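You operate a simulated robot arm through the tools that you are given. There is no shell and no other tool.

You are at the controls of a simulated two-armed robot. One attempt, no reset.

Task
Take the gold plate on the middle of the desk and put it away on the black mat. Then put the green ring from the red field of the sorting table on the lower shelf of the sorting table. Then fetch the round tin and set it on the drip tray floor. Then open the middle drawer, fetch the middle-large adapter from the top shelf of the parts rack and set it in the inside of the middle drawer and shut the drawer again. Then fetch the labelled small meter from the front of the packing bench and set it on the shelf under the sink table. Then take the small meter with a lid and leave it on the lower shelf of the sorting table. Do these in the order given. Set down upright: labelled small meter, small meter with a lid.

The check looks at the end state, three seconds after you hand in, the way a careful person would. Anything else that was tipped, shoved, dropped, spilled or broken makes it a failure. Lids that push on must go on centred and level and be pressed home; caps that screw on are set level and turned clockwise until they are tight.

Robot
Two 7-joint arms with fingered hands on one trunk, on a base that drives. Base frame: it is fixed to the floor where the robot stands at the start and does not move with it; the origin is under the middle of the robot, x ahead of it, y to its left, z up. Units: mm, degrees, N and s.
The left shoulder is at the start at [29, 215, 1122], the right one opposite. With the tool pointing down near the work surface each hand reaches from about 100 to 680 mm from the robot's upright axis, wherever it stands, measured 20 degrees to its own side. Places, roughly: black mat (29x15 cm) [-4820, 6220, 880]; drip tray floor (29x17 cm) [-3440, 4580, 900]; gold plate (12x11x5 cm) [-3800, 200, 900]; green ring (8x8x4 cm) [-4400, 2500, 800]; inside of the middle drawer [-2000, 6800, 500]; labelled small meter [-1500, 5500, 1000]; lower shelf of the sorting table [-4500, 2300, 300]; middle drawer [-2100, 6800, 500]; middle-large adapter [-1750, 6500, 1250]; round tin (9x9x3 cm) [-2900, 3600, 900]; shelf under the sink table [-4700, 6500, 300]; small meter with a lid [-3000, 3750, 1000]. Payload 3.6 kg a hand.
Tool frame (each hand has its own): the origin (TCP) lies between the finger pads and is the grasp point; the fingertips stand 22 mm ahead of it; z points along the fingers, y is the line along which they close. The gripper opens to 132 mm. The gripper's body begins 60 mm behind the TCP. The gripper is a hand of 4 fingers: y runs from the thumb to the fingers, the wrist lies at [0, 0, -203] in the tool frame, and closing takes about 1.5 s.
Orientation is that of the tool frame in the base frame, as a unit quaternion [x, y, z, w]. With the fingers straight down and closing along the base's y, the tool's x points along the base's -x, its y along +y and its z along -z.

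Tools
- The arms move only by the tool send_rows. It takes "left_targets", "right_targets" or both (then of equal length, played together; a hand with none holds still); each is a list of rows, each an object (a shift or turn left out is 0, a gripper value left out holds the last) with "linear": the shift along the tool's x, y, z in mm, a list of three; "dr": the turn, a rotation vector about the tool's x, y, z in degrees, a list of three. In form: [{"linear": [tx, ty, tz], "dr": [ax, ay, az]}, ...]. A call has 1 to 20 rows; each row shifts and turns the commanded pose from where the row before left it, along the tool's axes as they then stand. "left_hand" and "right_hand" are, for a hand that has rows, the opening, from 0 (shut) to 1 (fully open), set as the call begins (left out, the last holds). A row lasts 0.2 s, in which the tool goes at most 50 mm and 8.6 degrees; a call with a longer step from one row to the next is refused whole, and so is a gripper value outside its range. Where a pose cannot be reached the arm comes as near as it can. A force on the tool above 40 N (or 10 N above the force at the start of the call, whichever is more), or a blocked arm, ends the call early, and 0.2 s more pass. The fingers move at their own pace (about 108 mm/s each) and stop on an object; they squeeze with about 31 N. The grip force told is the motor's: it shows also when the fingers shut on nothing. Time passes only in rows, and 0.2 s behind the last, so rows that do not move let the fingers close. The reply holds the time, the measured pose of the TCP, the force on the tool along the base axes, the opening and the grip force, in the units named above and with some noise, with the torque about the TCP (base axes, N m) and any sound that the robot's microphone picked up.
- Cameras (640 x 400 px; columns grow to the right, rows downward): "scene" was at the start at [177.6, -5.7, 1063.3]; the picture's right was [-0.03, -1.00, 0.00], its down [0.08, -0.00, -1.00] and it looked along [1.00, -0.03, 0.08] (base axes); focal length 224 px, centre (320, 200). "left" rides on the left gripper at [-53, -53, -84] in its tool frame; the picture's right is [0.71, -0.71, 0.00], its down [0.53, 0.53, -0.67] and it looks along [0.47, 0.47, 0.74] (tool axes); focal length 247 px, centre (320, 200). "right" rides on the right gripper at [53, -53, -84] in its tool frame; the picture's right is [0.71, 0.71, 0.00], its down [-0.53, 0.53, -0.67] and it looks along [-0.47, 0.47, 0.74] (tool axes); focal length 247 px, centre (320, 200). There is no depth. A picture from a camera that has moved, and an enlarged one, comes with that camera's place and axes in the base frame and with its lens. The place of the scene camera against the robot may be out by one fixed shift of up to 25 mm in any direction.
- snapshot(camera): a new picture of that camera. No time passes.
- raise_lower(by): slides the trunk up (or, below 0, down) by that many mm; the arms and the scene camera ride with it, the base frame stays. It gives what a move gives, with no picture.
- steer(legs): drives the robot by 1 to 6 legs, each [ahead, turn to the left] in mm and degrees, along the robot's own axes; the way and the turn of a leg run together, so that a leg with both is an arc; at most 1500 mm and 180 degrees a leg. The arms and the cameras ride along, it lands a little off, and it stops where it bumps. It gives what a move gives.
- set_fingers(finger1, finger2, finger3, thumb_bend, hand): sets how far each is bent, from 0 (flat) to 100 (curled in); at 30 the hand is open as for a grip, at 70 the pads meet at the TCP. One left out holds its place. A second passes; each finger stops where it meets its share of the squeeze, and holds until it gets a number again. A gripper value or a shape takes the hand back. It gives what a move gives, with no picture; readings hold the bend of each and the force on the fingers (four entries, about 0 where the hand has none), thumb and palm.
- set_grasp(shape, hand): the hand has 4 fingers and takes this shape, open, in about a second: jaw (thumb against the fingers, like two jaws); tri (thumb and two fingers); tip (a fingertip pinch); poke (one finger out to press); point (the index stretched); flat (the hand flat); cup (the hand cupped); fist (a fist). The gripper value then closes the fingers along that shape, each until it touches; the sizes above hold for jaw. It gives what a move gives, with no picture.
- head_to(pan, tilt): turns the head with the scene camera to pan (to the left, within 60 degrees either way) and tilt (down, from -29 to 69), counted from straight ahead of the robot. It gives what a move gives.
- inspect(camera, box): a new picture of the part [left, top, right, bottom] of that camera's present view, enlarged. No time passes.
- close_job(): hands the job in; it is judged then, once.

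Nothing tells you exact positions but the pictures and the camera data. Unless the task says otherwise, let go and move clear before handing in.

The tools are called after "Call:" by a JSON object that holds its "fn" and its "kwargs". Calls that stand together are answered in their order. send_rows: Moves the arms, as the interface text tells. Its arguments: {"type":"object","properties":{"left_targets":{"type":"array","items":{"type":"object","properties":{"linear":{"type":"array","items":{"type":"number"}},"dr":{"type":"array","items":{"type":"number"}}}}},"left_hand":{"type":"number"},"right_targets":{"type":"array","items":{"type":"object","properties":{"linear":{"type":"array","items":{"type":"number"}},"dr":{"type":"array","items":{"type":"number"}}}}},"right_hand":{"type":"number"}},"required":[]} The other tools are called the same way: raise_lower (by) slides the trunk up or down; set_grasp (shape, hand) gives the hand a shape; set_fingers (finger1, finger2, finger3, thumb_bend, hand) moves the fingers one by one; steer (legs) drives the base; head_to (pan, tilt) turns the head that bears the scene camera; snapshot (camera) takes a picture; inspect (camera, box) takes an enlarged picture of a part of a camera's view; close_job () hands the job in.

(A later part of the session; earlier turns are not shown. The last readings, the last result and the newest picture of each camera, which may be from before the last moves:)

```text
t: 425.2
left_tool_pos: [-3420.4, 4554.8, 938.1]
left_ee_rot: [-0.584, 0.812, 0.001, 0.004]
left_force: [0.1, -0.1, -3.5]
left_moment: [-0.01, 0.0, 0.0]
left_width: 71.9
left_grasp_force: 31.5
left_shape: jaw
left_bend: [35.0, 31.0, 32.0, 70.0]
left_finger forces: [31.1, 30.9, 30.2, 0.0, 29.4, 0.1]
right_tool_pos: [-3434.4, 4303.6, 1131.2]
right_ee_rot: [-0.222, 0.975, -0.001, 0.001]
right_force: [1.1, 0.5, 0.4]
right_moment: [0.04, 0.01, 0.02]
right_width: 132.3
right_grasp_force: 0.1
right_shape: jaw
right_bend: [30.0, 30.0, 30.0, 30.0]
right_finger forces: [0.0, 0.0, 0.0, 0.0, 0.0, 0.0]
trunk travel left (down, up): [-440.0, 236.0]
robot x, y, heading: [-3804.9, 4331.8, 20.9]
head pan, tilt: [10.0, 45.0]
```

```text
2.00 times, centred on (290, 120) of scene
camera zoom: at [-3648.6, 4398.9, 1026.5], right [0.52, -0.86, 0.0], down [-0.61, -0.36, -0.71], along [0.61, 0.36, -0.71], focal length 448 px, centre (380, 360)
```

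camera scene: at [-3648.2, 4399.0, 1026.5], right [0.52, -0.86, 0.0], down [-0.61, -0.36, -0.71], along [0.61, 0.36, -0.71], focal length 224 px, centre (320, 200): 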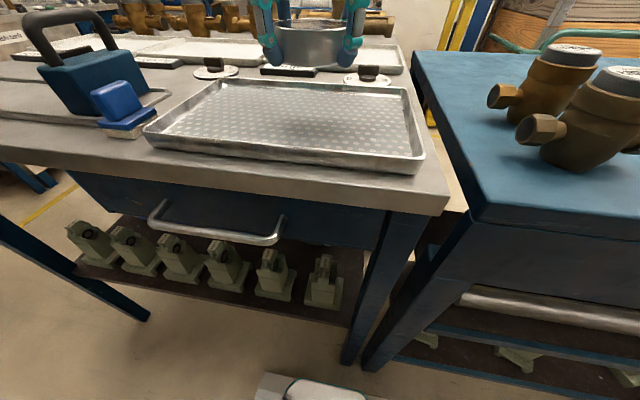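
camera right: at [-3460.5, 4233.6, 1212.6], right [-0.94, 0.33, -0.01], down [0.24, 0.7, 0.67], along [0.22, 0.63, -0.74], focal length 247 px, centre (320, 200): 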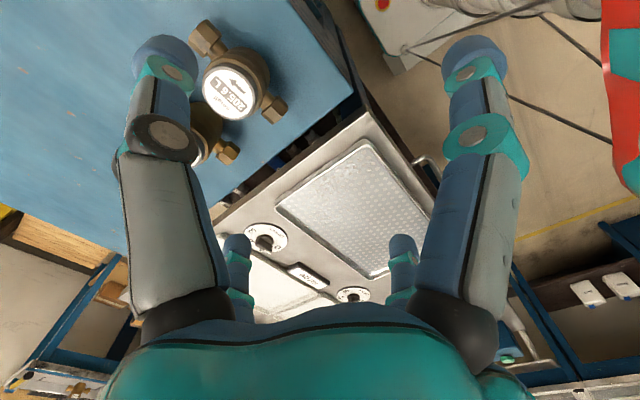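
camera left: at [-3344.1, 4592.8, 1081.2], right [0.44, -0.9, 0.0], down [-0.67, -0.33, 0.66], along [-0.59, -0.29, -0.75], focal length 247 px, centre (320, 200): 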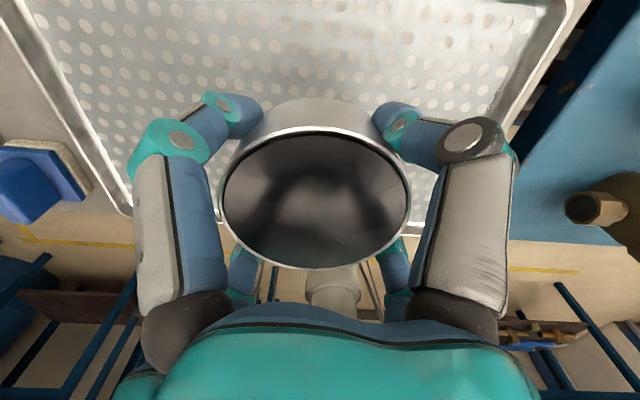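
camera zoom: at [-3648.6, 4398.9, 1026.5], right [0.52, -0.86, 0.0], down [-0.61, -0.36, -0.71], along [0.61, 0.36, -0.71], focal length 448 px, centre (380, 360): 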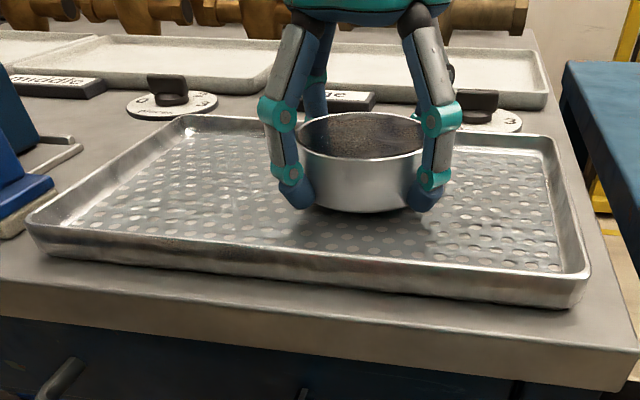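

The tin hangs just above the tray floor. I'll lower it slowly to contact.

Call:
{"fn": "send_rows", "kwargs": {"left_targets": [{"linear": [0, 0, 4]}, {"linear": [0, 0, 4]}, {"linear": [0, 0, 3]}, {"linear": [0, 0, 0]}]}}

Call:
{"fn": "send_rows", "kwargs": {"left_targets": [{"linear": [0, 0, 3]}, {"linear": [0, 0, 3]}, {"linear": [0, 0, 0]}]}}

```text
t: 426.2
left_tool_pos: [-3419.6, 4554.4, 930.8]
left_ee_rot: [-0.584, 0.812, 0.0, 0.007]
left_force: [-0.8, 4.2, 25.2]
left_moment: [0.15, 0.54, -0.16]
left_width: 71.8
left_grasp_force: 30.8
left_shape: jaw
left_bend: [35.0, 31.0, 32.0, 70.0]
left_finger forces: [37.3, 40.8, 39.4, 0.0, 29.4, 0.0]
right_tool_pos: [-3437.9, 4304.4, 1131.3]
right_ee_rot: [-0.223, 0.975, -0.002, 0.002]
right_force: [-0.1, -0.4, 0.1]
right_moment: [-0.02, 0.0, 0.0]
right_width: 131.8
right_grasp_force: 0.0
right_shape: jaw
right_bend: [30.0, 30.0, 30.0, 30.0]
right_finger forces: [0.1, 0.0, 0.0, 0.0, 0.0, 0.1]
trunk travel left (down, up): [-440.0, 236.0]
robot x, y, heading: [-3802.8, 4332.1, 20.9]
head pan, tilt: [10.0, 45.0]
```

```text
t: 426.6
left_tool_pos: [-3418.8, 4553.4, 931.1]
left_ee_rot: [-0.583, 0.812, -0.003, 0.006]
left_force: [-4.9, 0.4, 12.4]
left_moment: [0.12, 0.4, 0.02]
left_width: 71.9
left_grasp_force: 31.3
left_shape: jaw
left_bend: [35.0, 30.0, 32.0, 70.0]
left_finger forces: [37.2, 37.5, 36.1, 0.0, 29.8, 0.0]
right_tool_pos: [-3435.4, 4304.7, 1129.9]
right_ee_rot: [-0.222, 0.975, -0.002, 0.002]
right_force: [0.5, 0.4, 0.0]
right_moment: [-0.05, 0.02, -0.03]
right_width: 132.0
right_grasp_force: 0.1
right_shape: jaw
right_bend: [30.0, 30.0, 30.0, 30.0]
right_finger forces: [0.0, 0.0, 0.1, 0.0, 0.0, 0.0]
trunk travel left (down, up): [-440.0, 236.0]
robot x, y, heading: [-3801.0, 4333.9, 20.9]
head pan, tilt: [10.0, 45.0]
stopped in row 2 (left hand): the force on the tool passed its limit at 43 N (the readings are from after the stop); the commanded pose is now the measured one
```

Contact with the tray floor. I'll release with a partial opening and check.

Call:
{"fn": "send_rows", "kwargs": {"left_targets": [{"linear": [0, 0, -1]}, {"linear": [0, 0, 0]}, {"linear": [0, 0, 0]}, {"linear": [0, 0, 0]}, {"linear": [0, 0, 0]}], "left_hand": 0.85}}

Call:
{"fn": "inspect", "kwargs": {"camera": "scene", "box": [130, 20, 450, 220]}}

Call:
{"fn": "snapshot", "kwargs": {"camera": "left"}}

```text
t: 427.8
left_tool_pos: [-3417.5, 4554.7, 930.9]
left_ee_rot: [-0.584, 0.812, -0.001, 0.007]
left_force: [3.3, -0.9, 10.0]
left_moment: [0.23, 0.56, -0.07]
left_width: 110.7
left_grasp_force: 0.0
left_shape: jaw
left_bend: [25.0, 25.0, 25.0, 39.0]
left_finger forces: [0.0, 11.2, 0.0, 0.0, 0.0, 0.1]
right_tool_pos: [-3434.7, 4304.0, 1130.8]
right_ee_rot: [-0.222, 0.975, -0.002, 0.002]
right_force: [0.9, 0.2, 0.4]
right_moment: [0.0, -0.01, -0.01]
right_width: 132.2
right_grasp_force: 0.1
right_shape: jaw
right_bend: [30.0, 30.0, 30.0, 30.0]
right_finger forces: [0.0, 0.1, 0.0, 0.0, 0.0, 0.0]
trunk travel left (down, up): [-440.0, 236.0]
robot x, y, heading: [-3804.6, 4333.3, 21.1]
head pan, tilt: [10.0, 45.0]
```

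```text
2.00 times, centred on (290, 120) of scene
camera zoom: at [-3648.8, 4398.5, 1026.6], right [0.52, -0.86, 0.0], down [-0.61, -0.36, -0.71], along [0.61, 0.36, -0.71], focal length 448 px, centre (380, 360)
```

zoom: 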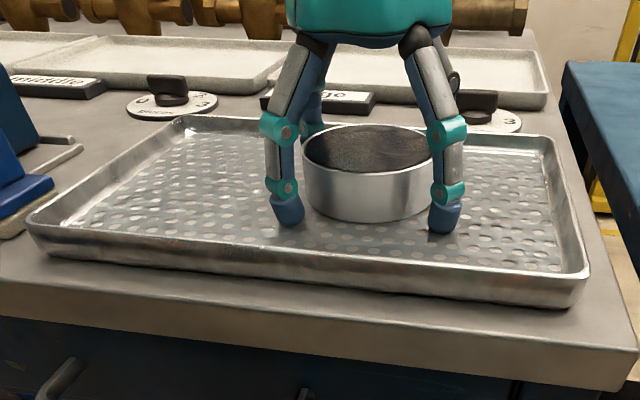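

```text
taken
camera left: at [-3351.4, 4588.9, 1015.6], right [0.45, -0.9, 0.0], down [-0.67, -0.33, 0.66], along [-0.59, -0.29, -0.75], focal length 247 px, centre (320, 200)
```

left: 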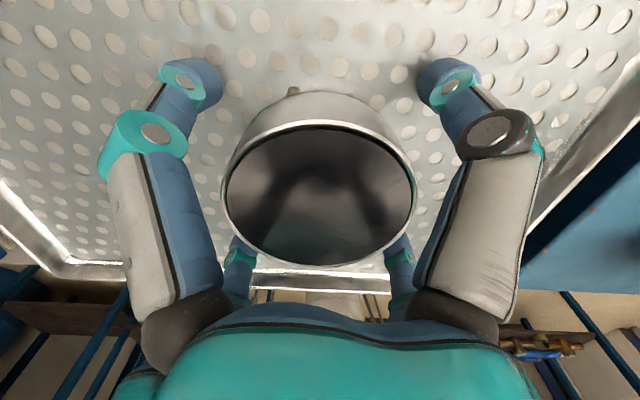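

The tin stands flat in the tray. I'll lift the hand away and back off.

Call:
{"fn": "send_rows", "kwargs": {"left_targets": [{"linear": [0, 0, -10]}, {"linear": [0, 0, -20]}, {"linear": [0, 0, -30]}, {"linear": [0, 0, -40]}, {"linear": [0, 0, -40]}, {"linear": [0, 0, -40]}]}}

Call:
{"fn": "snapshot", "kwargs": {"camera": "scene"}}

Call:
{"fn": "steer", "kwargs": {"legs": [[-350, 0]]}}

```text
t: 429.2
left_tool_pos: [-3421.3, 4553.5, 1113.6]
left_ee_rot: [-0.584, 0.811, -0.002, 0.007]
left_force: [-0.4, 0.2, 0.1]
left_moment: [0.0, 0.01, 0.02]
left_width: 112.0
left_grasp_force: 0.1
left_shape: jaw
left_bend: [25.0, 25.0, 25.0, 39.0]
left_finger forces: [0.1, 0.1, 0.0, 0.0, 0.0, 0.0]
right_tool_pos: [-3434.6, 4304.1, 1130.6]
right_ee_rot: [-0.221, 0.975, -0.002, 0.002]
right_force: [0.6, -0.3, -0.8]
right_moment: [0.01, 0.01, 0.0]
right_width: 131.7
right_grasp_force: 0.0
right_shape: jaw
right_bend: [30.0, 30.0, 30.0, 30.0]
right_finger forces: [0.0, 0.0, 0.0, 0.0, 0.0, 0.0]
trunk travel left (down, up): [-440.0, 236.0]
robot x, y, heading: [-3802.3, 4335.2, 20.8]
head pan, tilt: [10.0, 45.0]
```

```text
taken
camera scene: at [-3649.0, 4398.5, 1026.6], right [0.52, -0.86, 0.0], down [-0.61, -0.36, -0.71], along [0.61, 0.36, -0.71], focal length 224 px, centre (320, 200)
```

scene: 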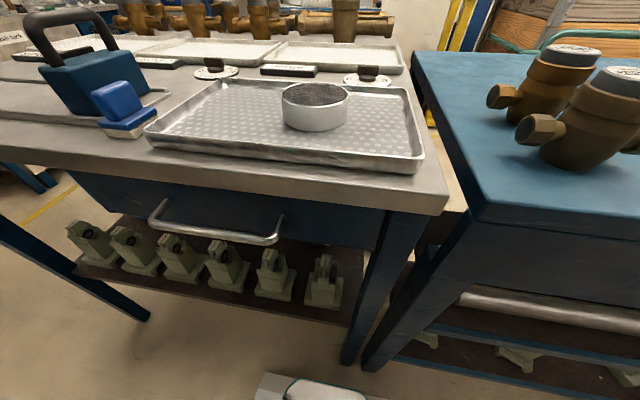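

```text
t: 431.5
left_tool_pos: [-3749.4, 4427.7, 1113.9]
left_ee_rot: [-0.584, 0.811, -0.001, 0.006]
left_force: [-0.1, 0.7, 0.9]
left_moment: [-0.03, 0.05, 0.0]
left_width: 112.1
left_grasp_force: 0.1
left_shape: jaw
left_bend: [25.0, 25.0, 25.0, 39.0]
left_finger forces: [0.0, 0.0, 0.0, 0.0, 0.0, 0.0]
right_tool_pos: [-3765.7, 4178.1, 1131.0]
right_ee_rot: [-0.223, 0.975, -0.001, 0.003]
right_force: [-0.4, -0.1, -0.7]
right_moment: [-0.03, -0.02, -0.01]
right_width: 132.1
right_grasp_force: 0.1
right_shape: jaw
right_bend: [30.0, 30.0, 30.0, 30.0]
right_finger forces: [0.0, 0.1, 0.0, 0.1, 0.1, 0.0]
trunk travel left (down, up): [-440.0, 236.0]
robot x, y, heading: [-4128.4, 4201.7, 21.3]
head pan, tilt: [10.0, 45.0]
```

Task three is done. Now the drawer and adapter: I'll reset the left hand, then drive up and around to the drawer cabinet corner.

Call:
{"fn": "send_rows", "kwargs": {"left_targets": [{"linear": [0, 0, 0], "dr": [0, 0, 8]}, {"linear": [0, 0, 0], "dr": [0, 0, 8]}, {"linear": [0, 0, 0], "dr": [0, 0, 8]}, {"linear": [0, 0, 0], "dr": [0, 0, 8]}, {"linear": [0, 0, 0], "dr": [0, 0, 8]}, {"linear": [15, 15, 0], "dr": [0, 0, 8]}, {"linear": [30, 15, 0]}], "left_hand": 1}}

Call:
{"fn": "steer", "kwargs": {"legs": [[0, 30]]}}

Call:
{"fn": "steer", "kwargs": {"legs": [[0, 30]]}}

Call:
{"fn": "steer", "kwargs": {"legs": [[0, 30]]}}

Call:
{"fn": "steer", "kwargs": {"legs": [[1450, 0]]}}

```text
t: 433.1
left_tool_pos: [-3805.5, 4435.0, 1111.8]
left_ee_rot: [-0.203, 0.979, 0.001, 0.007]
left_force: [-0.5, 0.1, -0.6]
left_moment: [0.03, 0.01, 0.01]
left_width: 131.7
left_grasp_force: 0.1
left_shape: jaw
left_bend: [30.0, 30.0, 30.0, 30.0]
left_finger forces: [0.0, 0.0, 0.1, 0.0, 0.0, 0.0]
right_tool_pos: [-3764.0, 4179.1, 1131.3]
right_ee_rot: [-0.223, 0.975, -0.002, 0.002]
right_force: [-0.7, 0.7, -0.2]
right_moment: [-0.02, -0.03, 0.0]
right_width: 132.1
right_grasp_force: 0.0
right_shape: jaw
right_bend: [30.0, 30.0, 30.0, 30.0]
right_finger forces: [0.0, 0.0, 0.0, 0.1, 0.1, 0.1]
trunk travel left (down, up): [-440.0, 236.0]
robot x, y, heading: [-4132.3, 4206.3, 21.1]
head pan, tilt: [10.0, 45.0]
```

```text
t: 435.0
left_tool_pos: [-3962.4, 4565.2, 1112.3]
left_ee_rot: [-0.448, 0.894, 0.002, 0.007]
left_force: [-0.8, -0.3, 0.1]
left_moment: [0.0, 0.03, 0.01]
left_width: 131.9
left_grasp_force: 0.1
left_shape: jaw
left_bend: [30.0, 30.0, 30.0, 30.0]
left_finger forces: [0.0, 0.1, 0.0, 0.0, 0.0, 0.0]
right_tool_pos: [-3800.1, 4364.3, 1131.9]
right_ee_rot: [-0.466, 0.885, -0.002, 0.002]
right_force: [0.0, 1.0, 0.2]
right_moment: [0.0, -0.01, -0.02]
right_width: 131.9
right_grasp_force: 0.1
right_shape: jaw
right_bend: [30.0, 30.0, 30.0, 30.0]
right_finger forces: [0.1, 0.0, 0.1, 0.0, 0.0, 0.0]
trunk travel left (down, up): [-440.0, 236.0]
robot x, y, heading: [-4113.3, 4190.0, 50.9]
head pan, tilt: [10.0, 45.0]
```

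```text
t: 436.9
left_tool_pos: [-4171.2, 4592.9, 1112.8]
left_ee_rot: [-0.663, 0.748, 0.003, 0.006]
left_force: [0.1, -0.3, -0.2]
left_moment: [-0.02, -0.05, 0.02]
left_width: 131.9
left_grasp_force: 0.1
left_shape: jaw
left_bend: [30.0, 30.0, 30.0, 30.0]
left_finger forces: [0.0, 0.0, 0.1, 0.1, 0.1, 0.0]
right_tool_pos: [-3929.5, 4499.4, 1131.5]
right_ee_rot: [-0.679, 0.734, -0.001, 0.003]
right_force: [-0.2, 0.0, 0.1]
right_moment: [-0.01, 0.01, 0.03]
right_width: 131.8
right_grasp_force: 0.0
right_shape: jaw
right_bend: [30.0, 30.0, 30.0, 30.0]
right_finger forces: [0.0, 0.0, 0.0, 0.0, 0.0, 0.1]
trunk travel left (down, up): [-440.0, 236.0]
robot x, y, heading: [-4091.8, 4184.7, 80.9]
head pan, tilt: [10.0, 45.0]
```

```text
t: 438.8
left_tool_pos: [-4363.1, 4499.6, 1112.9]
left_ee_rot: [0.834, -0.551, -0.004, -0.003]
left_force: [0.0, -0.3, -0.5]
left_moment: [-0.01, 0.02, -0.01]
left_width: 132.0
left_grasp_force: 0.1
left_shape: jaw
left_bend: [30.0, 30.0, 30.0, 30.0]
left_finger forces: [0.1, 0.0, 0.0, 0.0, 0.0, 0.1]
right_tool_pos: [-4106.9, 4538.7, 1132.0]
right_ee_rot: [0.845, -0.534, 0.001, -0.002]
right_force: [0.1, 0.2, 0.4]
right_moment: [-0.06, -0.02, 0.0]
right_width: 132.3
right_grasp_force: 0.2
right_shape: jaw
right_bend: [30.0, 30.0, 30.0, 30.0]
right_finger forces: [0.0, 0.1, 0.0, 0.0, 0.0, 0.1]
trunk travel left (down, up): [-440.0, 236.0]
robot x, y, heading: [-4064.3, 4198.2, 110.4]
head pan, tilt: [10.0, 45.0]
```

```text
t: 446.0
left_tool_pos: [-4875.2, 5864.2, 1112.6]
left_ee_rot: [0.834, -0.551, -0.004, -0.004]
left_force: [0.0, -1.0, -1.0]
left_moment: [0.0, 0.01, -0.01]
left_width: 132.0
left_grasp_force: 0.1
left_shape: jaw
left_bend: [30.0, 30.0, 30.0, 30.0]
left_finger forces: [0.0, 0.0, 0.0, 0.0, 0.1, 0.0]
right_tool_pos: [-4619.0, 5904.1, 1133.0]
right_ee_rot: [0.846, -0.534, 0.0, -0.003]
right_force: [-0.7, 0.3, -0.3]
right_moment: [0.01, -0.02, 0.02]
right_width: 132.2
right_grasp_force: 0.1
right_shape: jaw
right_bend: [30.0, 30.0, 30.0, 30.0]
right_finger forces: [0.0, 0.1, 0.0, 0.0, 0.0, 0.0]
trunk travel left (down, up): [-440.0, 236.0]
robot x, y, heading: [-4572.5, 5560.6, 110.8]
head pan, tilt: [10.0, 45.0]
```

Call:
{"fn": "steer", "kwargs": {"legs": [[0, -30]]}}

Call:
{"fn": "steer", "kwargs": {"legs": [[0, -30]]}}

Call:
{"fn": "steer", "kwargs": {"legs": [[0, -30]]}}

Call:
{"fn": "steer", "kwargs": {"legs": [[1300, 0]]}}

Call:
{"fn": "head_to", "kwargs": {"pan": 0, "tilt": 15}}

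Call:
{"fn": "snapshot", "kwargs": {"camera": "scene"}}

```text
t: 448.0
left_tool_pos: [-4676.5, 5974.4, 1113.3]
left_ee_rot: [-0.657, 0.754, 0.003, 0.005]
left_force: [-0.3, 0.8, -0.7]
left_moment: [0.01, 0.0, 0.0]
left_width: 132.2
left_grasp_force: 0.1
left_shape: jaw
left_bend: [30.0, 30.0, 30.0, 30.0]
left_finger forces: [0.0, 0.0, 0.1, 0.0, 0.1, 0.1]
right_tool_pos: [-4436.7, 5874.6, 1133.0]
right_ee_rot: [-0.672, 0.741, -0.001, 0.003]
right_force: [0.0, -0.3, -0.6]
right_moment: [-0.02, -0.01, -0.02]
right_width: 132.0
right_grasp_force: 0.0
right_shape: jaw
right_bend: [30.0, 30.0, 30.0, 30.0]
right_finger forces: [0.0, 0.1, 0.0, 0.0, 0.0, 0.0]
trunk travel left (down, up): [-440.0, 236.0]
robot x, y, heading: [-4603.4, 5564.4, 79.5]
head pan, tilt: [10.0, 45.0]
```

```text
t: 449.9
left_tool_pos: [-4462.3, 5957.6, 1115.6]
left_ee_rot: [-0.44, 0.898, 0.001, 0.006]
left_force: [0.9, 0.6, -0.2]
left_moment: [0.02, 0.02, -0.01]
left_width: 132.1
left_grasp_force: 0.0
left_shape: jaw
left_bend: [30.0, 30.0, 30.0, 30.0]
left_finger forces: [0.0, 0.0, 0.1, 0.0, 0.1, 0.0]
right_tool_pos: [-4303.5, 5752.7, 1132.8]
right_ee_rot: [-0.458, 0.889, -0.002, 0.003]
right_force: [0.7, 0.4, -0.8]
right_moment: [0.0, -0.01, 0.01]
right_width: 132.4
right_grasp_force: 0.1
right_shape: jaw
right_bend: [30.0, 30.0, 30.0, 30.0]
right_finger forces: [0.1, 0.1, 0.1, 0.1, 0.1, 0.1]
trunk travel left (down, up): [-440.0, 236.0]
robot x, y, heading: [-4619.5, 5584.5, 49.5]
head pan, tilt: [10.0, 45.0]
```

```text
t: 451.8
left_tool_pos: [-4294.6, 5826.7, 1115.6]
left_ee_rot: [-0.19, 0.982, 0.001, 0.006]
left_force: [-0.4, -0.5, -0.6]
left_moment: [0.0, -0.02, 0.03]
left_width: 132.2
left_grasp_force: 0.1
left_shape: jaw
left_bend: [30.0, 30.0, 30.0, 30.0]
left_finger forces: [0.0, 0.0, 0.0, 0.0, 0.0, 0.0]
right_tool_pos: [-4260.7, 5569.5, 1132.5]
right_ee_rot: [-0.21, 0.978, -0.002, 0.002]
right_force: [1.4, 0.5, -1.4]
right_moment: [-0.04, 0.02, -0.01]
right_width: 132.0
right_grasp_force: 0.0
right_shape: jaw
right_bend: [30.0, 30.0, 30.0, 30.0]
right_finger forces: [0.1, 0.1, 0.1, 0.0, 0.0, 0.0]
trunk travel left (down, up): [-440.0, 236.0]
robot x, y, heading: [-4625.7, 5610.7, 19.6]
head pan, tilt: [10.0, 45.0]
```

```text
t: 458.3
left_tool_pos: [-3093.8, 6288.4, 1114.3]
left_ee_rot: [-0.205, 0.979, 0.001, 0.006]
left_force: [-0.7, 0.6, -0.5]
left_moment: [0.0, 0.02, -0.02]
left_width: 132.1
left_grasp_force: 0.1
left_shape: jaw
left_bend: [30.0, 30.0, 30.0, 30.0]
left_finger forces: [0.0, 0.0, 0.1, 0.0, 0.0, 0.0]
right_tool_pos: [-3052.2, 6031.6, 1134.8]
right_ee_rot: [-0.225, 0.974, -0.001, 0.002]
right_force: [0.3, -0.1, -0.1]
right_moment: [0.01, 0.04, 0.02]
right_width: 131.7
right_grasp_force: 0.0
right_shape: jaw
right_bend: [30.0, 30.0, 30.0, 30.0]
right_finger forces: [0.0, 0.0, 0.0, 0.0, 0.1, 0.0]
trunk travel left (down, up): [-440.0, 236.0]
robot x, y, heading: [-3417.9, 6058.1, 21.3]
head pan, tilt: [10.0, 45.0]
```

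```text
t: 459.2
left_tool_pos: [-3093.7, 6287.2, 1116.1]
left_ee_rot: [-0.206, 0.979, 0.001, 0.007]
left_force: [0.5, -0.3, -0.3]
left_moment: [0.02, -0.01, -0.05]
left_width: 132.2
left_grasp_force: 0.1
left_shape: jaw
left_bend: [30.0, 30.0, 30.0, 30.0]
left_finger forces: [0.1, 0.1, 0.1, 0.1, 0.1, 0.1]
right_tool_pos: [-3053.5, 6032.1, 1136.6]
right_ee_rot: [-0.225, 0.974, -0.002, 0.002]
right_force: [0.4, 0.3, 0.7]
right_moment: [0.02, 0.04, -0.05]
right_width: 132.1
right_grasp_force: 0.1
right_shape: jaw
right_bend: [30.0, 30.0, 30.0, 30.0]
right_finger forces: [0.0, 0.1, 0.0, 0.0, 0.1, 0.0]
trunk travel left (down, up): [-440.0, 236.0]
robot x, y, heading: [-3418.3, 6055.6, 21.2]
head pan, tilt: [0.0, 15.0]
```

```text
taken
camera scene: at [-3248.2, 6116.8, 1073.3], right [0.36, -0.93, 0.0], down [-0.24, -0.09, -0.97], along [0.9, 0.35, -0.26], focal length 224 px, centre (320, 200)
```

scene: 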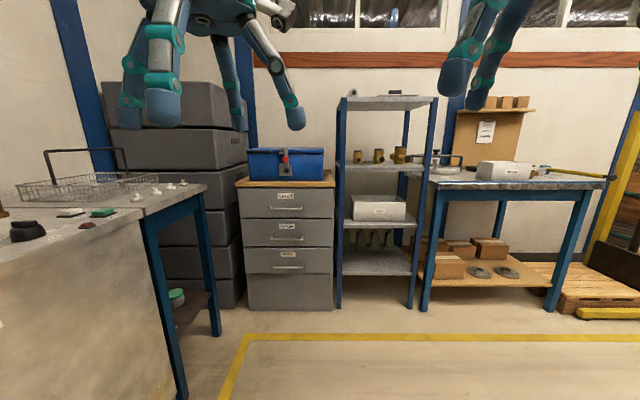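

I face the drawer cabinet, the parts rack next to it and the packing bench on the right. I'll zoom on the drawers and the rack.

Call:
{"fn": "inspect", "kwargs": {"camera": "scene", "box": [225, 140, 345, 320]}}

Call:
{"fn": "inspect", "kwargs": {"camera": "scene", "box": [330, 80, 450, 200]}}

Call:
{"fn": "inspect", "kwargs": {"camera": "scene", "box": [410, 130, 630, 300]}}

```text
2.22 times, centred on (285, 230) of scene
camera zoom: at [-3248.2, 6116.8, 1073.3], right [0.36, -0.93, 0.0], down [-0.24, -0.09, -0.97], along [0.9, 0.35, -0.26], focal length 497 px, centre (398, 133)
```

zoom: 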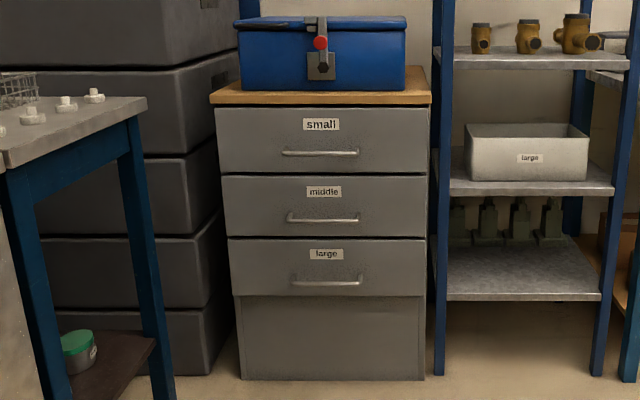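

```text
3.33 times, centred on (390, 140) of scene
camera zoom: at [-3248.2, 6116.8, 1073.3], right [0.36, -0.93, 0.0], down [-0.24, -0.09, -0.97], along [0.9, 0.35, -0.26], focal length 746 px, centre (87, 400)
```

zoom: 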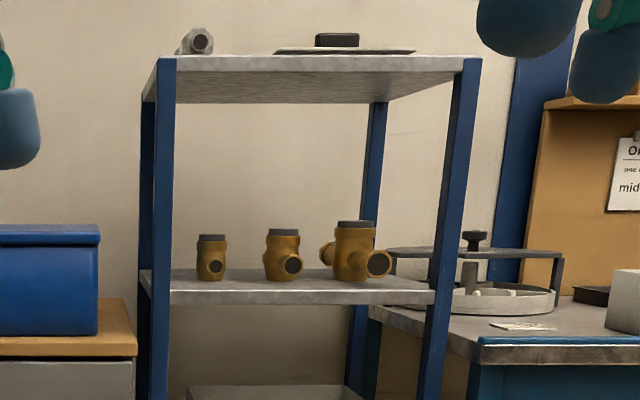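

```text
2.35 times, centred on (520, 215) of scene
camera zoom: at [-3248.2, 6116.8, 1073.3], right [0.36, -0.93, 0.0], down [-0.24, -0.09, -0.97], along [0.9, 0.35, -0.26], focal length 527 px, centre (-151, 165)
```

zoom: 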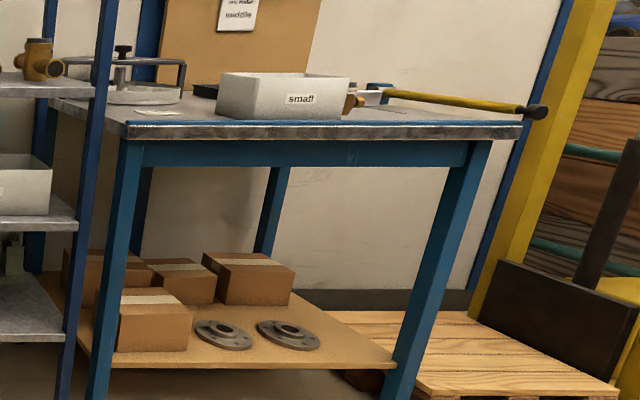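

The middle drawer's handle bar is at about (-2178, 6742, 534); the rack's top shelf carries a grey hex piece and a flat piece. First I'll open the drawer with the left hand: drive closer and turn that hand to point forward.

Call:
{"fn": "steer", "kwargs": {"legs": [[620, 0]]}}

Call:
{"fn": "send_rows", "kwargs": {"left_targets": [{"linear": [-20, 0, 0], "dr": [0, -8.5, 0]}, {"linear": [-19.8, 0, 3], "dr": [0, -8.5, 0]}, {"linear": [-19, 0, 6], "dr": [0, -8.5, 0]}, {"linear": [-18, 0, 9], "dr": [0, -8.5, 0]}, {"linear": [-16.5, 0, 11.5], "dr": [0, -8.5, 0]}, {"linear": [-14.5, 0, 14], "dr": [0, -8.5, 0]}, {"linear": [-12, 0, 16], "dr": [0, -8.5, 0]}, {"linear": [-9.5, 0, 17.5], "dr": [0, -8.5, 0]}, {"linear": [-7, 0, 19], "dr": [0, -8.5, 0]}, {"linear": [-4, 0, 19.5], "dr": [0, -8.5, 0]}, {"linear": [0, 0, 10], "dr": [0, -5, 0]}]}}

Call:
{"fn": "snapshot", "kwargs": {"camera": "scene"}}

```text
t: 462.7
left_tool_pos: [-2517.9, 6505.0, 1115.8]
left_ee_rot: [-0.202, 0.979, 0.0, 0.007]
left_force: [0.4, -0.5, -0.8]
left_moment: [-0.03, 0.0, 0.02]
left_width: 132.0
left_grasp_force: 0.0
left_shape: jaw
left_bend: [30.0, 30.0, 30.0, 30.0]
left_finger forces: [0.0, 0.0, 0.0, 0.0, 0.0, 0.1]
right_tool_pos: [-2478.1, 6248.5, 1135.1]
right_ee_rot: [-0.221, 0.975, -0.003, 0.002]
right_force: [-0.3, -0.5, -0.2]
right_moment: [-0.02, 0.01, -0.03]
right_width: 132.0
right_grasp_force: 0.1
right_shape: jaw
right_bend: [30.0, 30.0, 30.0, 30.0]
right_finger forces: [0.1, 0.0, 0.0, 0.0, 0.1, 0.1]
trunk travel left (down, up): [-440.0, 236.0]
robot x, y, heading: [-2845.5, 6279.4, 20.5]
head pan, tilt: [0.0, 15.0]
```

```text
t: 465.1
left_tool_pos: [-2324.6, 6586.7, 1114.5]
left_ee_rot: [-0.141, 0.687, 0.143, 0.698]
left_force: [-0.4, 0.0, 0.6]
left_moment: [0.0, 0.0, 0.02]
left_width: 132.1
left_grasp_force: 0.0
left_shape: jaw
left_bend: [30.0, 30.0, 30.0, 30.0]
left_finger forces: [0.1, 0.0, 0.0, 0.1, 0.0, 0.0]
right_tool_pos: [-2477.8, 6248.2, 1135.9]
right_ee_rot: [-0.221, 0.975, -0.002, 0.003]
right_force: [-0.2, 1.1, 0.3]
right_moment: [0.0, -0.02, -0.01]
right_width: 132.0
right_grasp_force: 0.0
right_shape: jaw
right_bend: [30.0, 30.0, 30.0, 30.0]
right_finger forces: [0.0, 0.0, 0.0, 0.1, 0.0, 0.1]
trunk travel left (down, up): [-440.0, 236.0]
robot x, y, heading: [-2845.6, 6277.5, 20.6]
head pan, tilt: [0.0, 15.0]
```

```text
taken
camera scene: at [-2673.1, 6335.4, 1073.3], right [0.35, -0.94, 0.0], down [-0.24, -0.09, -0.97], along [0.9, 0.34, -0.26], focal length 224 px, centre (320, 200)
```

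scene: 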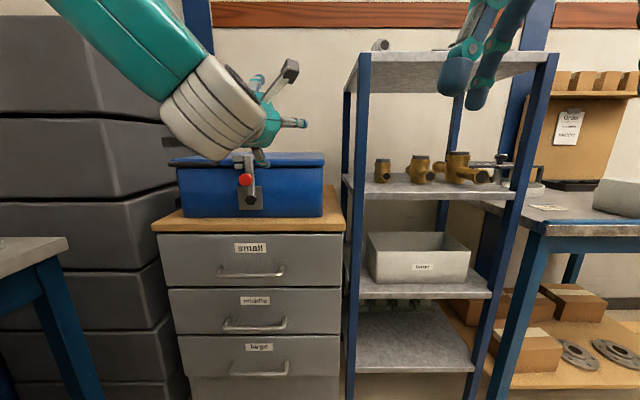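

The left hand points forward now. Triangulated, the middle handle bar is at about (n 359, t 7064, z 550). I'll lower the trunk toward that height in steps.

Call:
{"fn": "raise_lower", "kwargs": {"by": -250}}

Call:
{"fn": "raise_lower", "kwargs": {"by": -150}}

Call:
{"fn": "head_to", "kwargs": {"pan": 15, "tilt": 15}}

Call:
{"fn": "snapshot", "kwargs": {"camera": "scene"}}

Call:
{"fn": "snapshot", "kwargs": {"camera": "left"}}

```text
t: 467.7
left_tool_pos: [-2326.1, 6587.1, 865.5]
left_ee_rot: [-0.143, 0.687, 0.144, 0.698]
left_force: [0.2, 0.0, -0.3]
left_moment: [-0.01, -0.03, -0.03]
left_width: 132.2
left_grasp_force: 0.0
left_shape: jaw
left_bend: [30.0, 30.0, 30.0, 30.0]
left_finger forces: [0.1, 0.0, 0.1, 0.0, 0.0, 0.0]
right_tool_pos: [-2479.2, 6247.9, 885.6]
right_ee_rot: [-0.221, 0.975, -0.003, 0.004]
right_force: [0.3, 0.3, -0.3]
right_moment: [-0.02, -0.02, 0.03]
right_width: 131.9
right_grasp_force: 0.0
right_shape: jaw
right_bend: [30.0, 30.0, 30.0, 30.0]
right_finger forces: [0.1, 0.1, 0.0, 0.0, 0.0, 0.1]
trunk travel left (down, up): [-190.0, 486.0]
robot x, y, heading: [-2845.5, 6280.2, 20.7]
head pan, tilt: [0.0, 15.0]
```

```text
t: 469.4
left_tool_pos: [-2326.5, 6587.5, 714.8]
left_ee_rot: [-0.142, 0.687, 0.143, 0.698]
left_force: [-0.2, -0.1, 0.7]
left_moment: [0.02, 0.01, 0.01]
left_width: 132.2
left_grasp_force: 0.0
left_shape: jaw
left_bend: [30.0, 30.0, 30.0, 30.0]
left_finger forces: [0.0, 0.0, 0.0, 0.1, 0.1, 0.0]
right_tool_pos: [-2479.0, 6248.2, 734.2]
right_ee_rot: [-0.221, 0.975, -0.002, 0.004]
right_force: [0.0, 0.5, 0.1]
right_moment: [0.01, 0.02, -0.01]
right_width: 131.9
right_grasp_force: 0.1
right_shape: jaw
right_bend: [30.0, 30.0, 30.0, 30.0]
right_finger forces: [0.0, 0.1, 0.0, 0.0, 0.0, 0.0]
trunk travel left (down, up): [-40.0, 636.0]
robot x, y, heading: [-2844.0, 6276.6, 20.7]
head pan, tilt: [0.0, 15.0]
```

```text
t: 470.2
left_tool_pos: [-2324.9, 6587.0, 714.9]
left_ee_rot: [-0.141, 0.688, 0.143, 0.698]
left_force: [-0.4, -0.2, -0.2]
left_moment: [-0.03, 0.0, 0.0]
left_width: 132.1
left_grasp_force: 0.0
left_shape: jaw
left_bend: [30.0, 30.0, 30.0, 30.0]
left_finger forces: [0.0, 0.1, 0.0, 0.0, 0.0, 0.0]
right_tool_pos: [-2478.6, 6247.7, 734.8]
right_ee_rot: [-0.221, 0.975, -0.002, 0.002]
right_force: [0.5, -0.3, 0.7]
right_moment: [-0.01, -0.02, 0.01]
right_width: 132.2
right_grasp_force: 0.0
right_shape: jaw
right_bend: [30.0, 30.0, 30.0, 30.0]
right_finger forces: [0.1, 0.0, 0.1, 0.0, 0.0, 0.0]
trunk travel left (down, up): [-40.0, 636.0]
robot x, y, heading: [-2847.7, 6273.2, 20.7]
head pan, tilt: [15.0, 15.0]
```

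```text
taken
camera scene: at [-2678.7, 6359.3, 659.6], right [0.58, -0.81, 0.0], down [-0.21, -0.15, -0.97], along [0.78, 0.56, -0.26], focal length 224 px, centre (320, 200)
```

scene: 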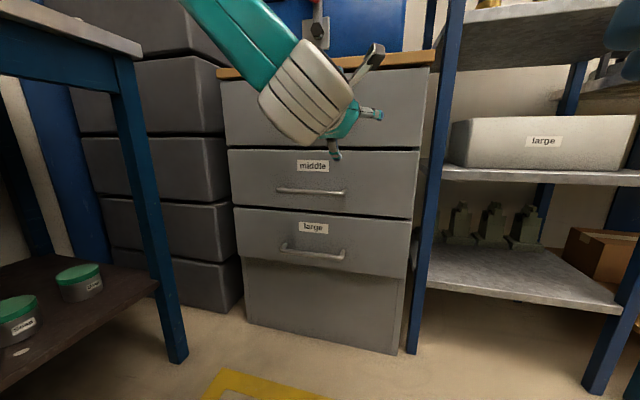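

```text
taken
camera left: at [-2381.8, 6506.3, 766.8], right [0.29, -0.65, -0.71], down [-0.81, 0.22, -0.54], along [0.5, 0.73, -0.46], focal length 247 px, centre (320, 200)
```

left: 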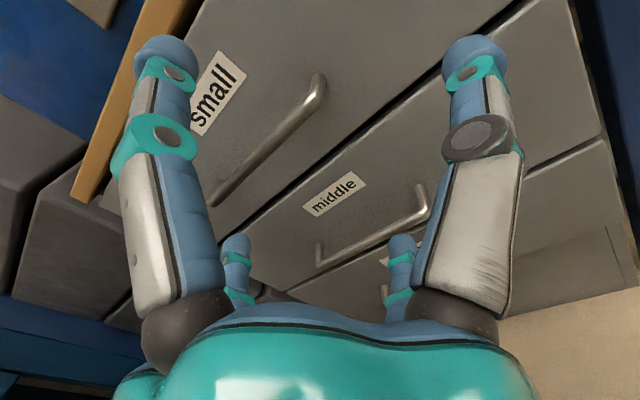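

Call:
{"fn": "inspect", "kwargs": {"camera": "left", "box": [280, 150, 460, 290]}}

Call:
{"fn": "inspect", "kwargs": {"camera": "scene", "box": [220, 130, 430, 270]}}

```text
2.86 times, centred on (370, 220) of left
camera zoom: at [-2381.8, 6506.3, 766.8], right [0.29, -0.65, -0.71], down [-0.81, 0.22, -0.54], along [0.5, 0.73, -0.46], focal length 706 px, centre (177, 143)
```

zoom: 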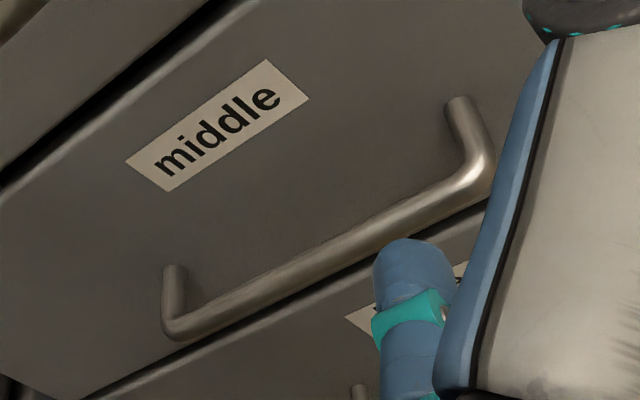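

```text
2.86 times, centred on (325, 200) of scene
camera zoom: at [-2678.7, 6359.3, 659.6], right [0.58, -0.81, 0.0], down [-0.21, -0.15, -0.97], along [0.78, 0.56, -0.26], focal length 640 px, centre (306, 200)
```

zoom: 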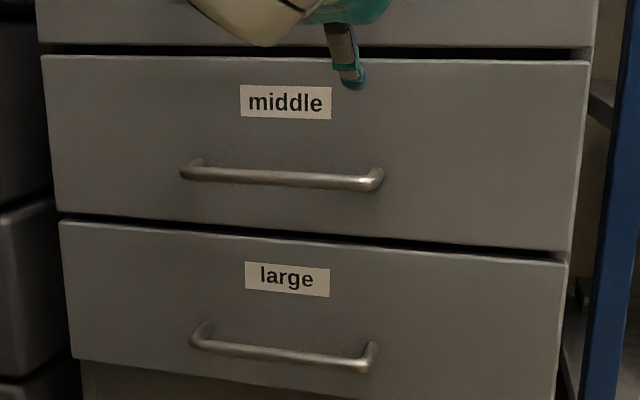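

The bar is about 185 mm long; I'll turn the hand 45° about its pointing axis so two fingers pass above and two below the bar, and move it level with the handle while still clear of it.

Call:
{"fn": "send_rows", "kwargs": {"left_targets": [{"dr": [0, 0, -7.5]}, {"dr": [0, 0, -7.5]}, {"dr": [0, 0, -7.5]}, {"dr": [0, 0, -7.5]}, {"dr": [0, 0, -7.5]}, {"dr": [0, 0, -7.5]}, {"linear": [11.3, 36.8, 0]}, {"linear": [11.3, 36.8, 0]}, {"linear": [11.3, 36.8, 0]}, {"linear": [11.3, 36.8, 0]}, {"linear": [11.3, 36.8, 0]}]}}

Call:
{"fn": "snapshot", "kwargs": {"camera": "left"}}

Call:
{"fn": "snapshot", "kwargs": {"camera": "scene"}}

```text
t: 472.6
left_tool_pos: [-2356.3, 6628.1, 553.7]
left_ee_rot: [-0.397, 0.58, -0.132, 0.699]
left_force: [0.5, 0.1, -0.7]
left_moment: [0.02, -0.02, 0.03]
left_width: 132.1
left_grasp_force: 0.1
left_shape: jaw
left_bend: [30.0, 30.0, 30.0, 30.0]
left_finger forces: [0.1, 0.1, 0.1, 0.0, 0.0, 0.0]
left hand out of reach, approached as far as the arm can: row 10, 11
right_tool_pos: [-2477.8, 6248.7, 736.2]
right_ee_rot: [-0.221, 0.975, -0.003, 0.002]
right_force: [0.5, 0.1, -0.6]
right_moment: [0.01, -0.01, -0.02]
right_width: 131.9
right_grasp_force: 0.1
right_shape: jaw
right_bend: [30.0, 30.0, 30.0, 30.0]
right_finger forces: [0.1, 0.1, 0.1, 0.0, 0.0, 0.1]
trunk travel left (down, up): [-40.0, 636.0]
robot x, y, heading: [-2842.9, 6279.7, 20.8]
head pan, tilt: [15.0, 15.0]
```

```text
taken
camera left: at [-2433.3, 6594.1, 627.1], right [0.4, -0.92, 0.0], down [-0.6, -0.27, -0.75], along [0.69, 0.3, -0.66], focal length 247 px, centre (320, 200)
```

left: 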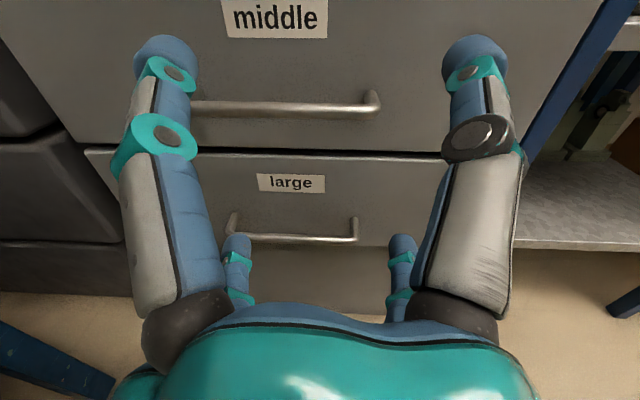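

```text
taken
camera scene: at [-2678.6, 6359.4, 659.6], right [0.58, -0.81, 0.0], down [-0.21, -0.15, -0.97], along [0.78, 0.56, -0.26], focal length 224 px, centre (320, 200)
```

scene: 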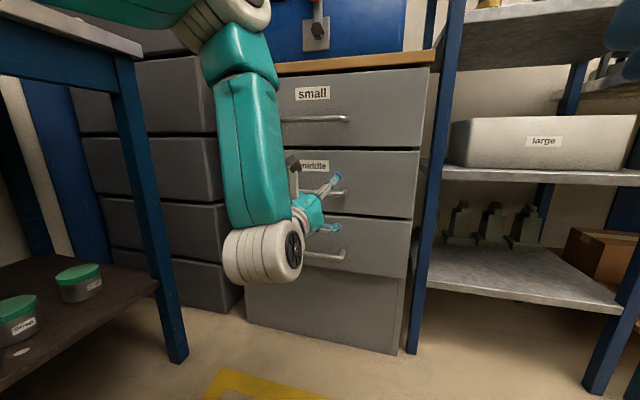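

The bar is 159 mm ahead, 20 mm below and 38 mm left of the grasp point — gripping it a little off-centre is fine. I'll lower the trunk 18 mm and drive the hand toward the bar.

Call:
{"fn": "raise_lower", "kwargs": {"by": -18}}

Call:
{"fn": "steer", "kwargs": {"legs": [[90, 0]]}}

Call:
{"fn": "snapshot", "kwargs": {"camera": "left"}}

```text
t: 473.2
left_tool_pos: [-2355.6, 6624.9, 536.6]
left_ee_rot: [-0.395, 0.581, -0.134, 0.699]
left_force: [-0.2, 0.1, 0.2]
left_moment: [-0.03, -0.01, 0.01]
left_width: 132.2
left_grasp_force: 0.0
left_shape: jaw
left_bend: [30.0, 30.0, 30.0, 30.0]
left_finger forces: [0.0, 0.0, 0.1, 0.0, 0.1, 0.0]
right_tool_pos: [-2479.2, 6247.8, 717.5]
right_ee_rot: [-0.22, 0.975, -0.002, 0.003]
right_force: [0.1, 0.4, -1.0]
right_moment: [0.0, -0.01, -0.01]
right_width: 131.7
right_grasp_force: 0.1
right_shape: jaw
right_bend: [30.0, 30.0, 30.0, 30.0]
right_finger forces: [0.0, 0.0, 0.1, 0.0, 0.0, 0.0]
trunk travel left (down, up): [-22.0, 654.0]
robot x, y, heading: [-2844.9, 6275.2, 20.8]
head pan, tilt: [15.0, 15.0]
```

```text
t: 474.4
left_tool_pos: [-2269.7, 6656.0, 536.8]
left_ee_rot: [-0.395, 0.581, -0.135, 0.699]
left_force: [-0.5, -0.5, 0.5]
left_moment: [0.01, 0.01, 0.01]
left_width: 131.9
left_grasp_force: 0.0
left_shape: jaw
left_bend: [30.0, 30.0, 30.0, 30.0]
left_finger forces: [0.1, 0.0, 0.0, 0.1, 0.0, 0.1]
right_tool_pos: [-2393.7, 6279.7, 716.8]
right_ee_rot: [-0.22, 0.975, -0.003, 0.003]
right_force: [0.4, -1.0, 1.2]
right_moment: [0.04, -0.02, -0.02]
right_width: 132.3
right_grasp_force: 0.0
right_shape: jaw
right_bend: [30.0, 30.0, 30.0, 30.0]
right_finger forces: [0.1, 0.1, 0.0, 0.0, 0.1, 0.1]
trunk travel left (down, up): [-22.0, 654.0]
robot x, y, heading: [-2764.0, 6312.3, 20.7]
head pan, tilt: [15.0, 15.0]
```

```text
taken
camera left: at [-2347.2, 6624.6, 610.5], right [0.4, -0.92, 0.0], down [-0.6, -0.26, -0.75], along [0.69, 0.3, -0.66], focal length 247 px, centre (320, 200)
```

left: 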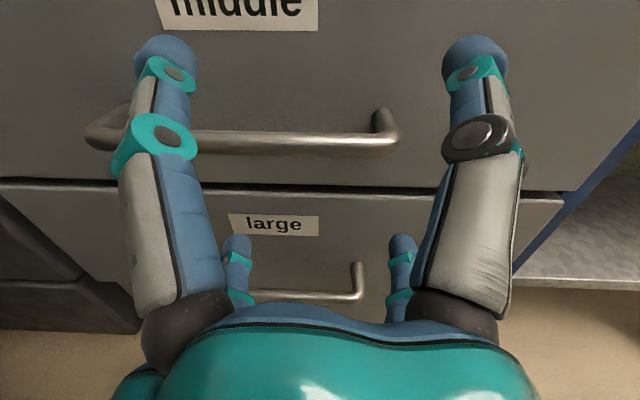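

The bar is exactly level with the grasp point and 54 mm ahead, with 43 mm of room behind it. I'll move in 48 mm and close.

Call:
{"fn": "steer", "kwargs": {"legs": [[48, 0]]}}

Call:
{"fn": "snapshot", "kwargs": {"camera": "left"}}

```text
t: 475.3
left_tool_pos: [-2224.4, 6671.3, 537.4]
left_ee_rot: [-0.396, 0.581, -0.134, 0.699]
left_force: [0.1, -0.5, -0.2]
left_moment: [0.03, 0.0, 0.01]
left_width: 132.0
left_grasp_force: 0.1
left_shape: jaw
left_bend: [30.0, 30.0, 30.0, 30.0]
left_finger forces: [0.0, 0.0, 0.0, 0.0, 0.1, 0.0]
right_tool_pos: [-2348.4, 6296.4, 718.6]
right_ee_rot: [-0.219, 0.976, -0.002, 0.002]
right_force: [0.1, 0.3, 0.1]
right_moment: [-0.01, 0.02, -0.02]
right_width: 131.9
right_grasp_force: 0.0
right_shape: jaw
right_bend: [30.0, 30.0, 30.0, 30.0]
right_finger forces: [0.0, 0.0, 0.0, 0.0, 0.0, 0.0]
trunk travel left (down, up): [-22.0, 654.0]
robot x, y, heading: [-2714.4, 6326.7, 20.9]
head pan, tilt: [15.0, 15.0]
```

```text
taken
camera left: at [-2301.5, 6641.2, 611.2], right [0.39, -0.92, 0.0], down [-0.6, -0.26, -0.75], along [0.69, 0.3, -0.66], focal length 247 px, centre (320, 200)
```

left: 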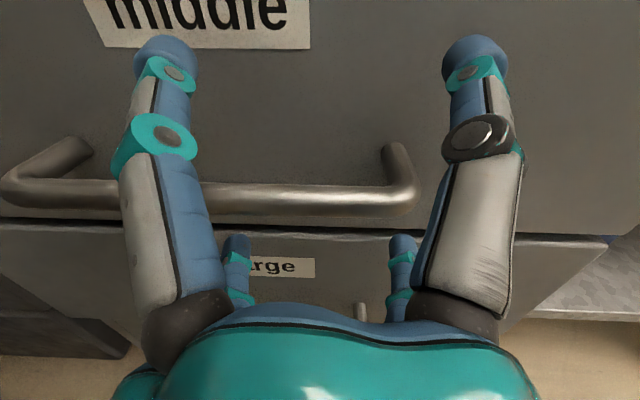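

The bar is at the grasp point. I'll close the hand on it.

Call:
{"fn": "send_rows", "kwargs": {"left_targets": [{"linear": [0, 0, 0]}, {"linear": [0, 0, 0]}, {"linear": [0, 0, 0]}, {"linear": [0, 0, 0]}, {"linear": [0, 0, 0]}, {"linear": [0, 0, 0]}, {"linear": [0, 0, 0]}, {"linear": [0, 0, 0]}, {"linear": [0, 0, 0]}], "left_hand": 0}}

Call:
{"fn": "snapshot", "kwargs": {"camera": "left"}}

```text
t: 477.3
left_tool_pos: [-2224.3, 6672.8, 537.7]
left_ee_rot: [-0.395, 0.581, -0.135, 0.699]
left_force: [2.7, -3.6, 4.3]
left_moment: [-0.04, 0.06, 0.07]
left_width: 0.3
left_grasp_force: 30.9
left_shape: jaw
left_bend: [70.0, 70.0, 70.0, 74.0]
left_finger forces: [3.2, 3.3, 7.7, 0.0, 11.0, 0.1]
right_tool_pos: [-2348.7, 6296.2, 719.3]
right_ee_rot: [-0.219, 0.976, -0.002, 0.003]
right_force: [1.2, 0.2, 0.3]
right_moment: [0.01, 0.01, 0.01]
right_width: 132.0
right_grasp_force: 0.1
right_shape: jaw
right_bend: [30.0, 30.0, 30.0, 30.0]
right_finger forces: [0.1, 0.0, 0.0, 0.0, 0.0, 0.0]
trunk travel left (down, up): [-22.0, 654.0]
robot x, y, heading: [-2715.1, 6328.8, 20.5]
head pan, tilt: [15.0, 15.0]
```

```text
taken
camera left: at [-2301.6, 6640.7, 612.3], right [0.39, -0.92, 0.0], down [-0.6, -0.26, -0.75], along [0.69, 0.3, -0.66], focal length 247 px, centre (320, 200)
```

left: 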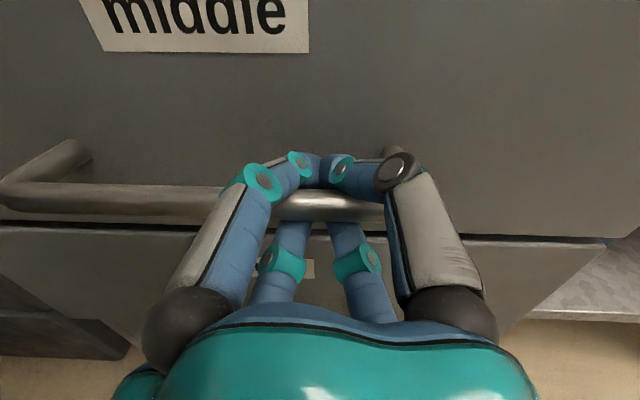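

The fingers have hooked round the bar. I'll pull by reversing slowly.

Call:
{"fn": "steer", "kwargs": {"legs": [[-80, 0]]}}

Call:
{"fn": "snapshot", "kwargs": {"camera": "left"}}

Call:
{"fn": "snapshot", "kwargs": {"camera": "scene"}}

```text
t: 478.3
left_tool_pos: [-2299.9, 6643.9, 537.7]
left_ee_rot: [-0.394, 0.581, -0.135, 0.7]
left_force: [3.6, -10.7, 5.5]
left_moment: [-0.04, 0.02, 0.05]
left_width: 0.0
left_grasp_force: 30.7
left_shape: jaw
left_bend: [70.0, 70.0, 70.0, 74.0]
left_finger forces: [3.3, 2.8, 6.4, 0.1, 10.5, 0.1]
right_tool_pos: [-2425.4, 6267.8, 717.9]
right_ee_rot: [-0.22, 0.975, -0.001, 0.002]
right_force: [0.3, -0.8, 0.5]
right_moment: [-0.03, -0.04, -0.01]
right_width: 132.0
right_grasp_force: 0.1
right_shape: jaw
right_bend: [30.0, 30.0, 30.0, 30.0]
right_finger forces: [0.1, 0.1, 0.1, 0.0, 0.1, 0.0]
trunk travel left (down, up): [-22.0, 654.0]
robot x, y, heading: [-2794.2, 6299.4, 20.8]
head pan, tilt: [15.0, 15.0]
```

```text
taken
camera left: at [-2378.3, 6612.3, 612.3], right [0.39, -0.92, 0.0], down [-0.6, -0.26, -0.75], along [0.69, 0.3, -0.66], focal length 247 px, centre (320, 200)
```

left: 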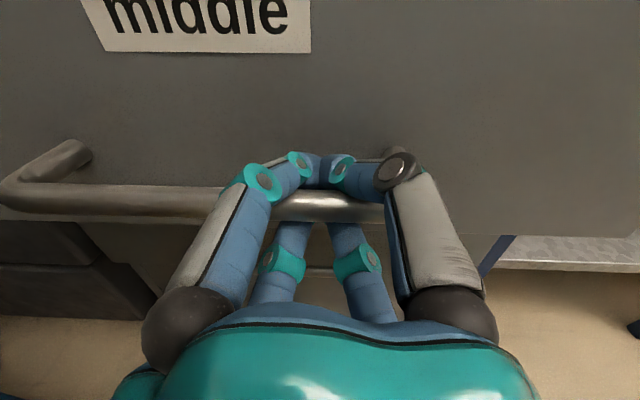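

```text
taken
camera scene: at [-2624.3, 6379.4, 641.9], right [0.58, -0.81, 0.0], down [-0.21, -0.15, -0.97], along [0.79, 0.56, -0.26], focal length 224 px, centre (320, 200)
```

scene: 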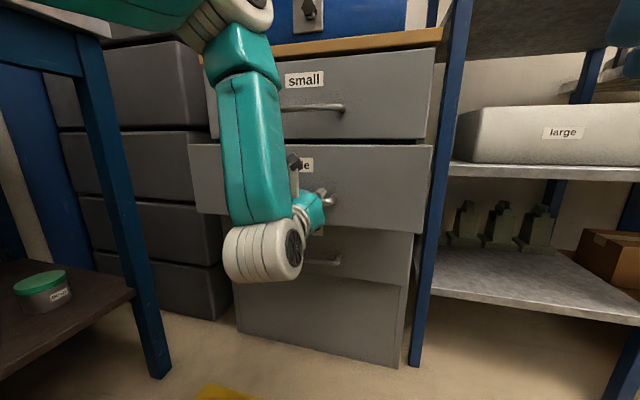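

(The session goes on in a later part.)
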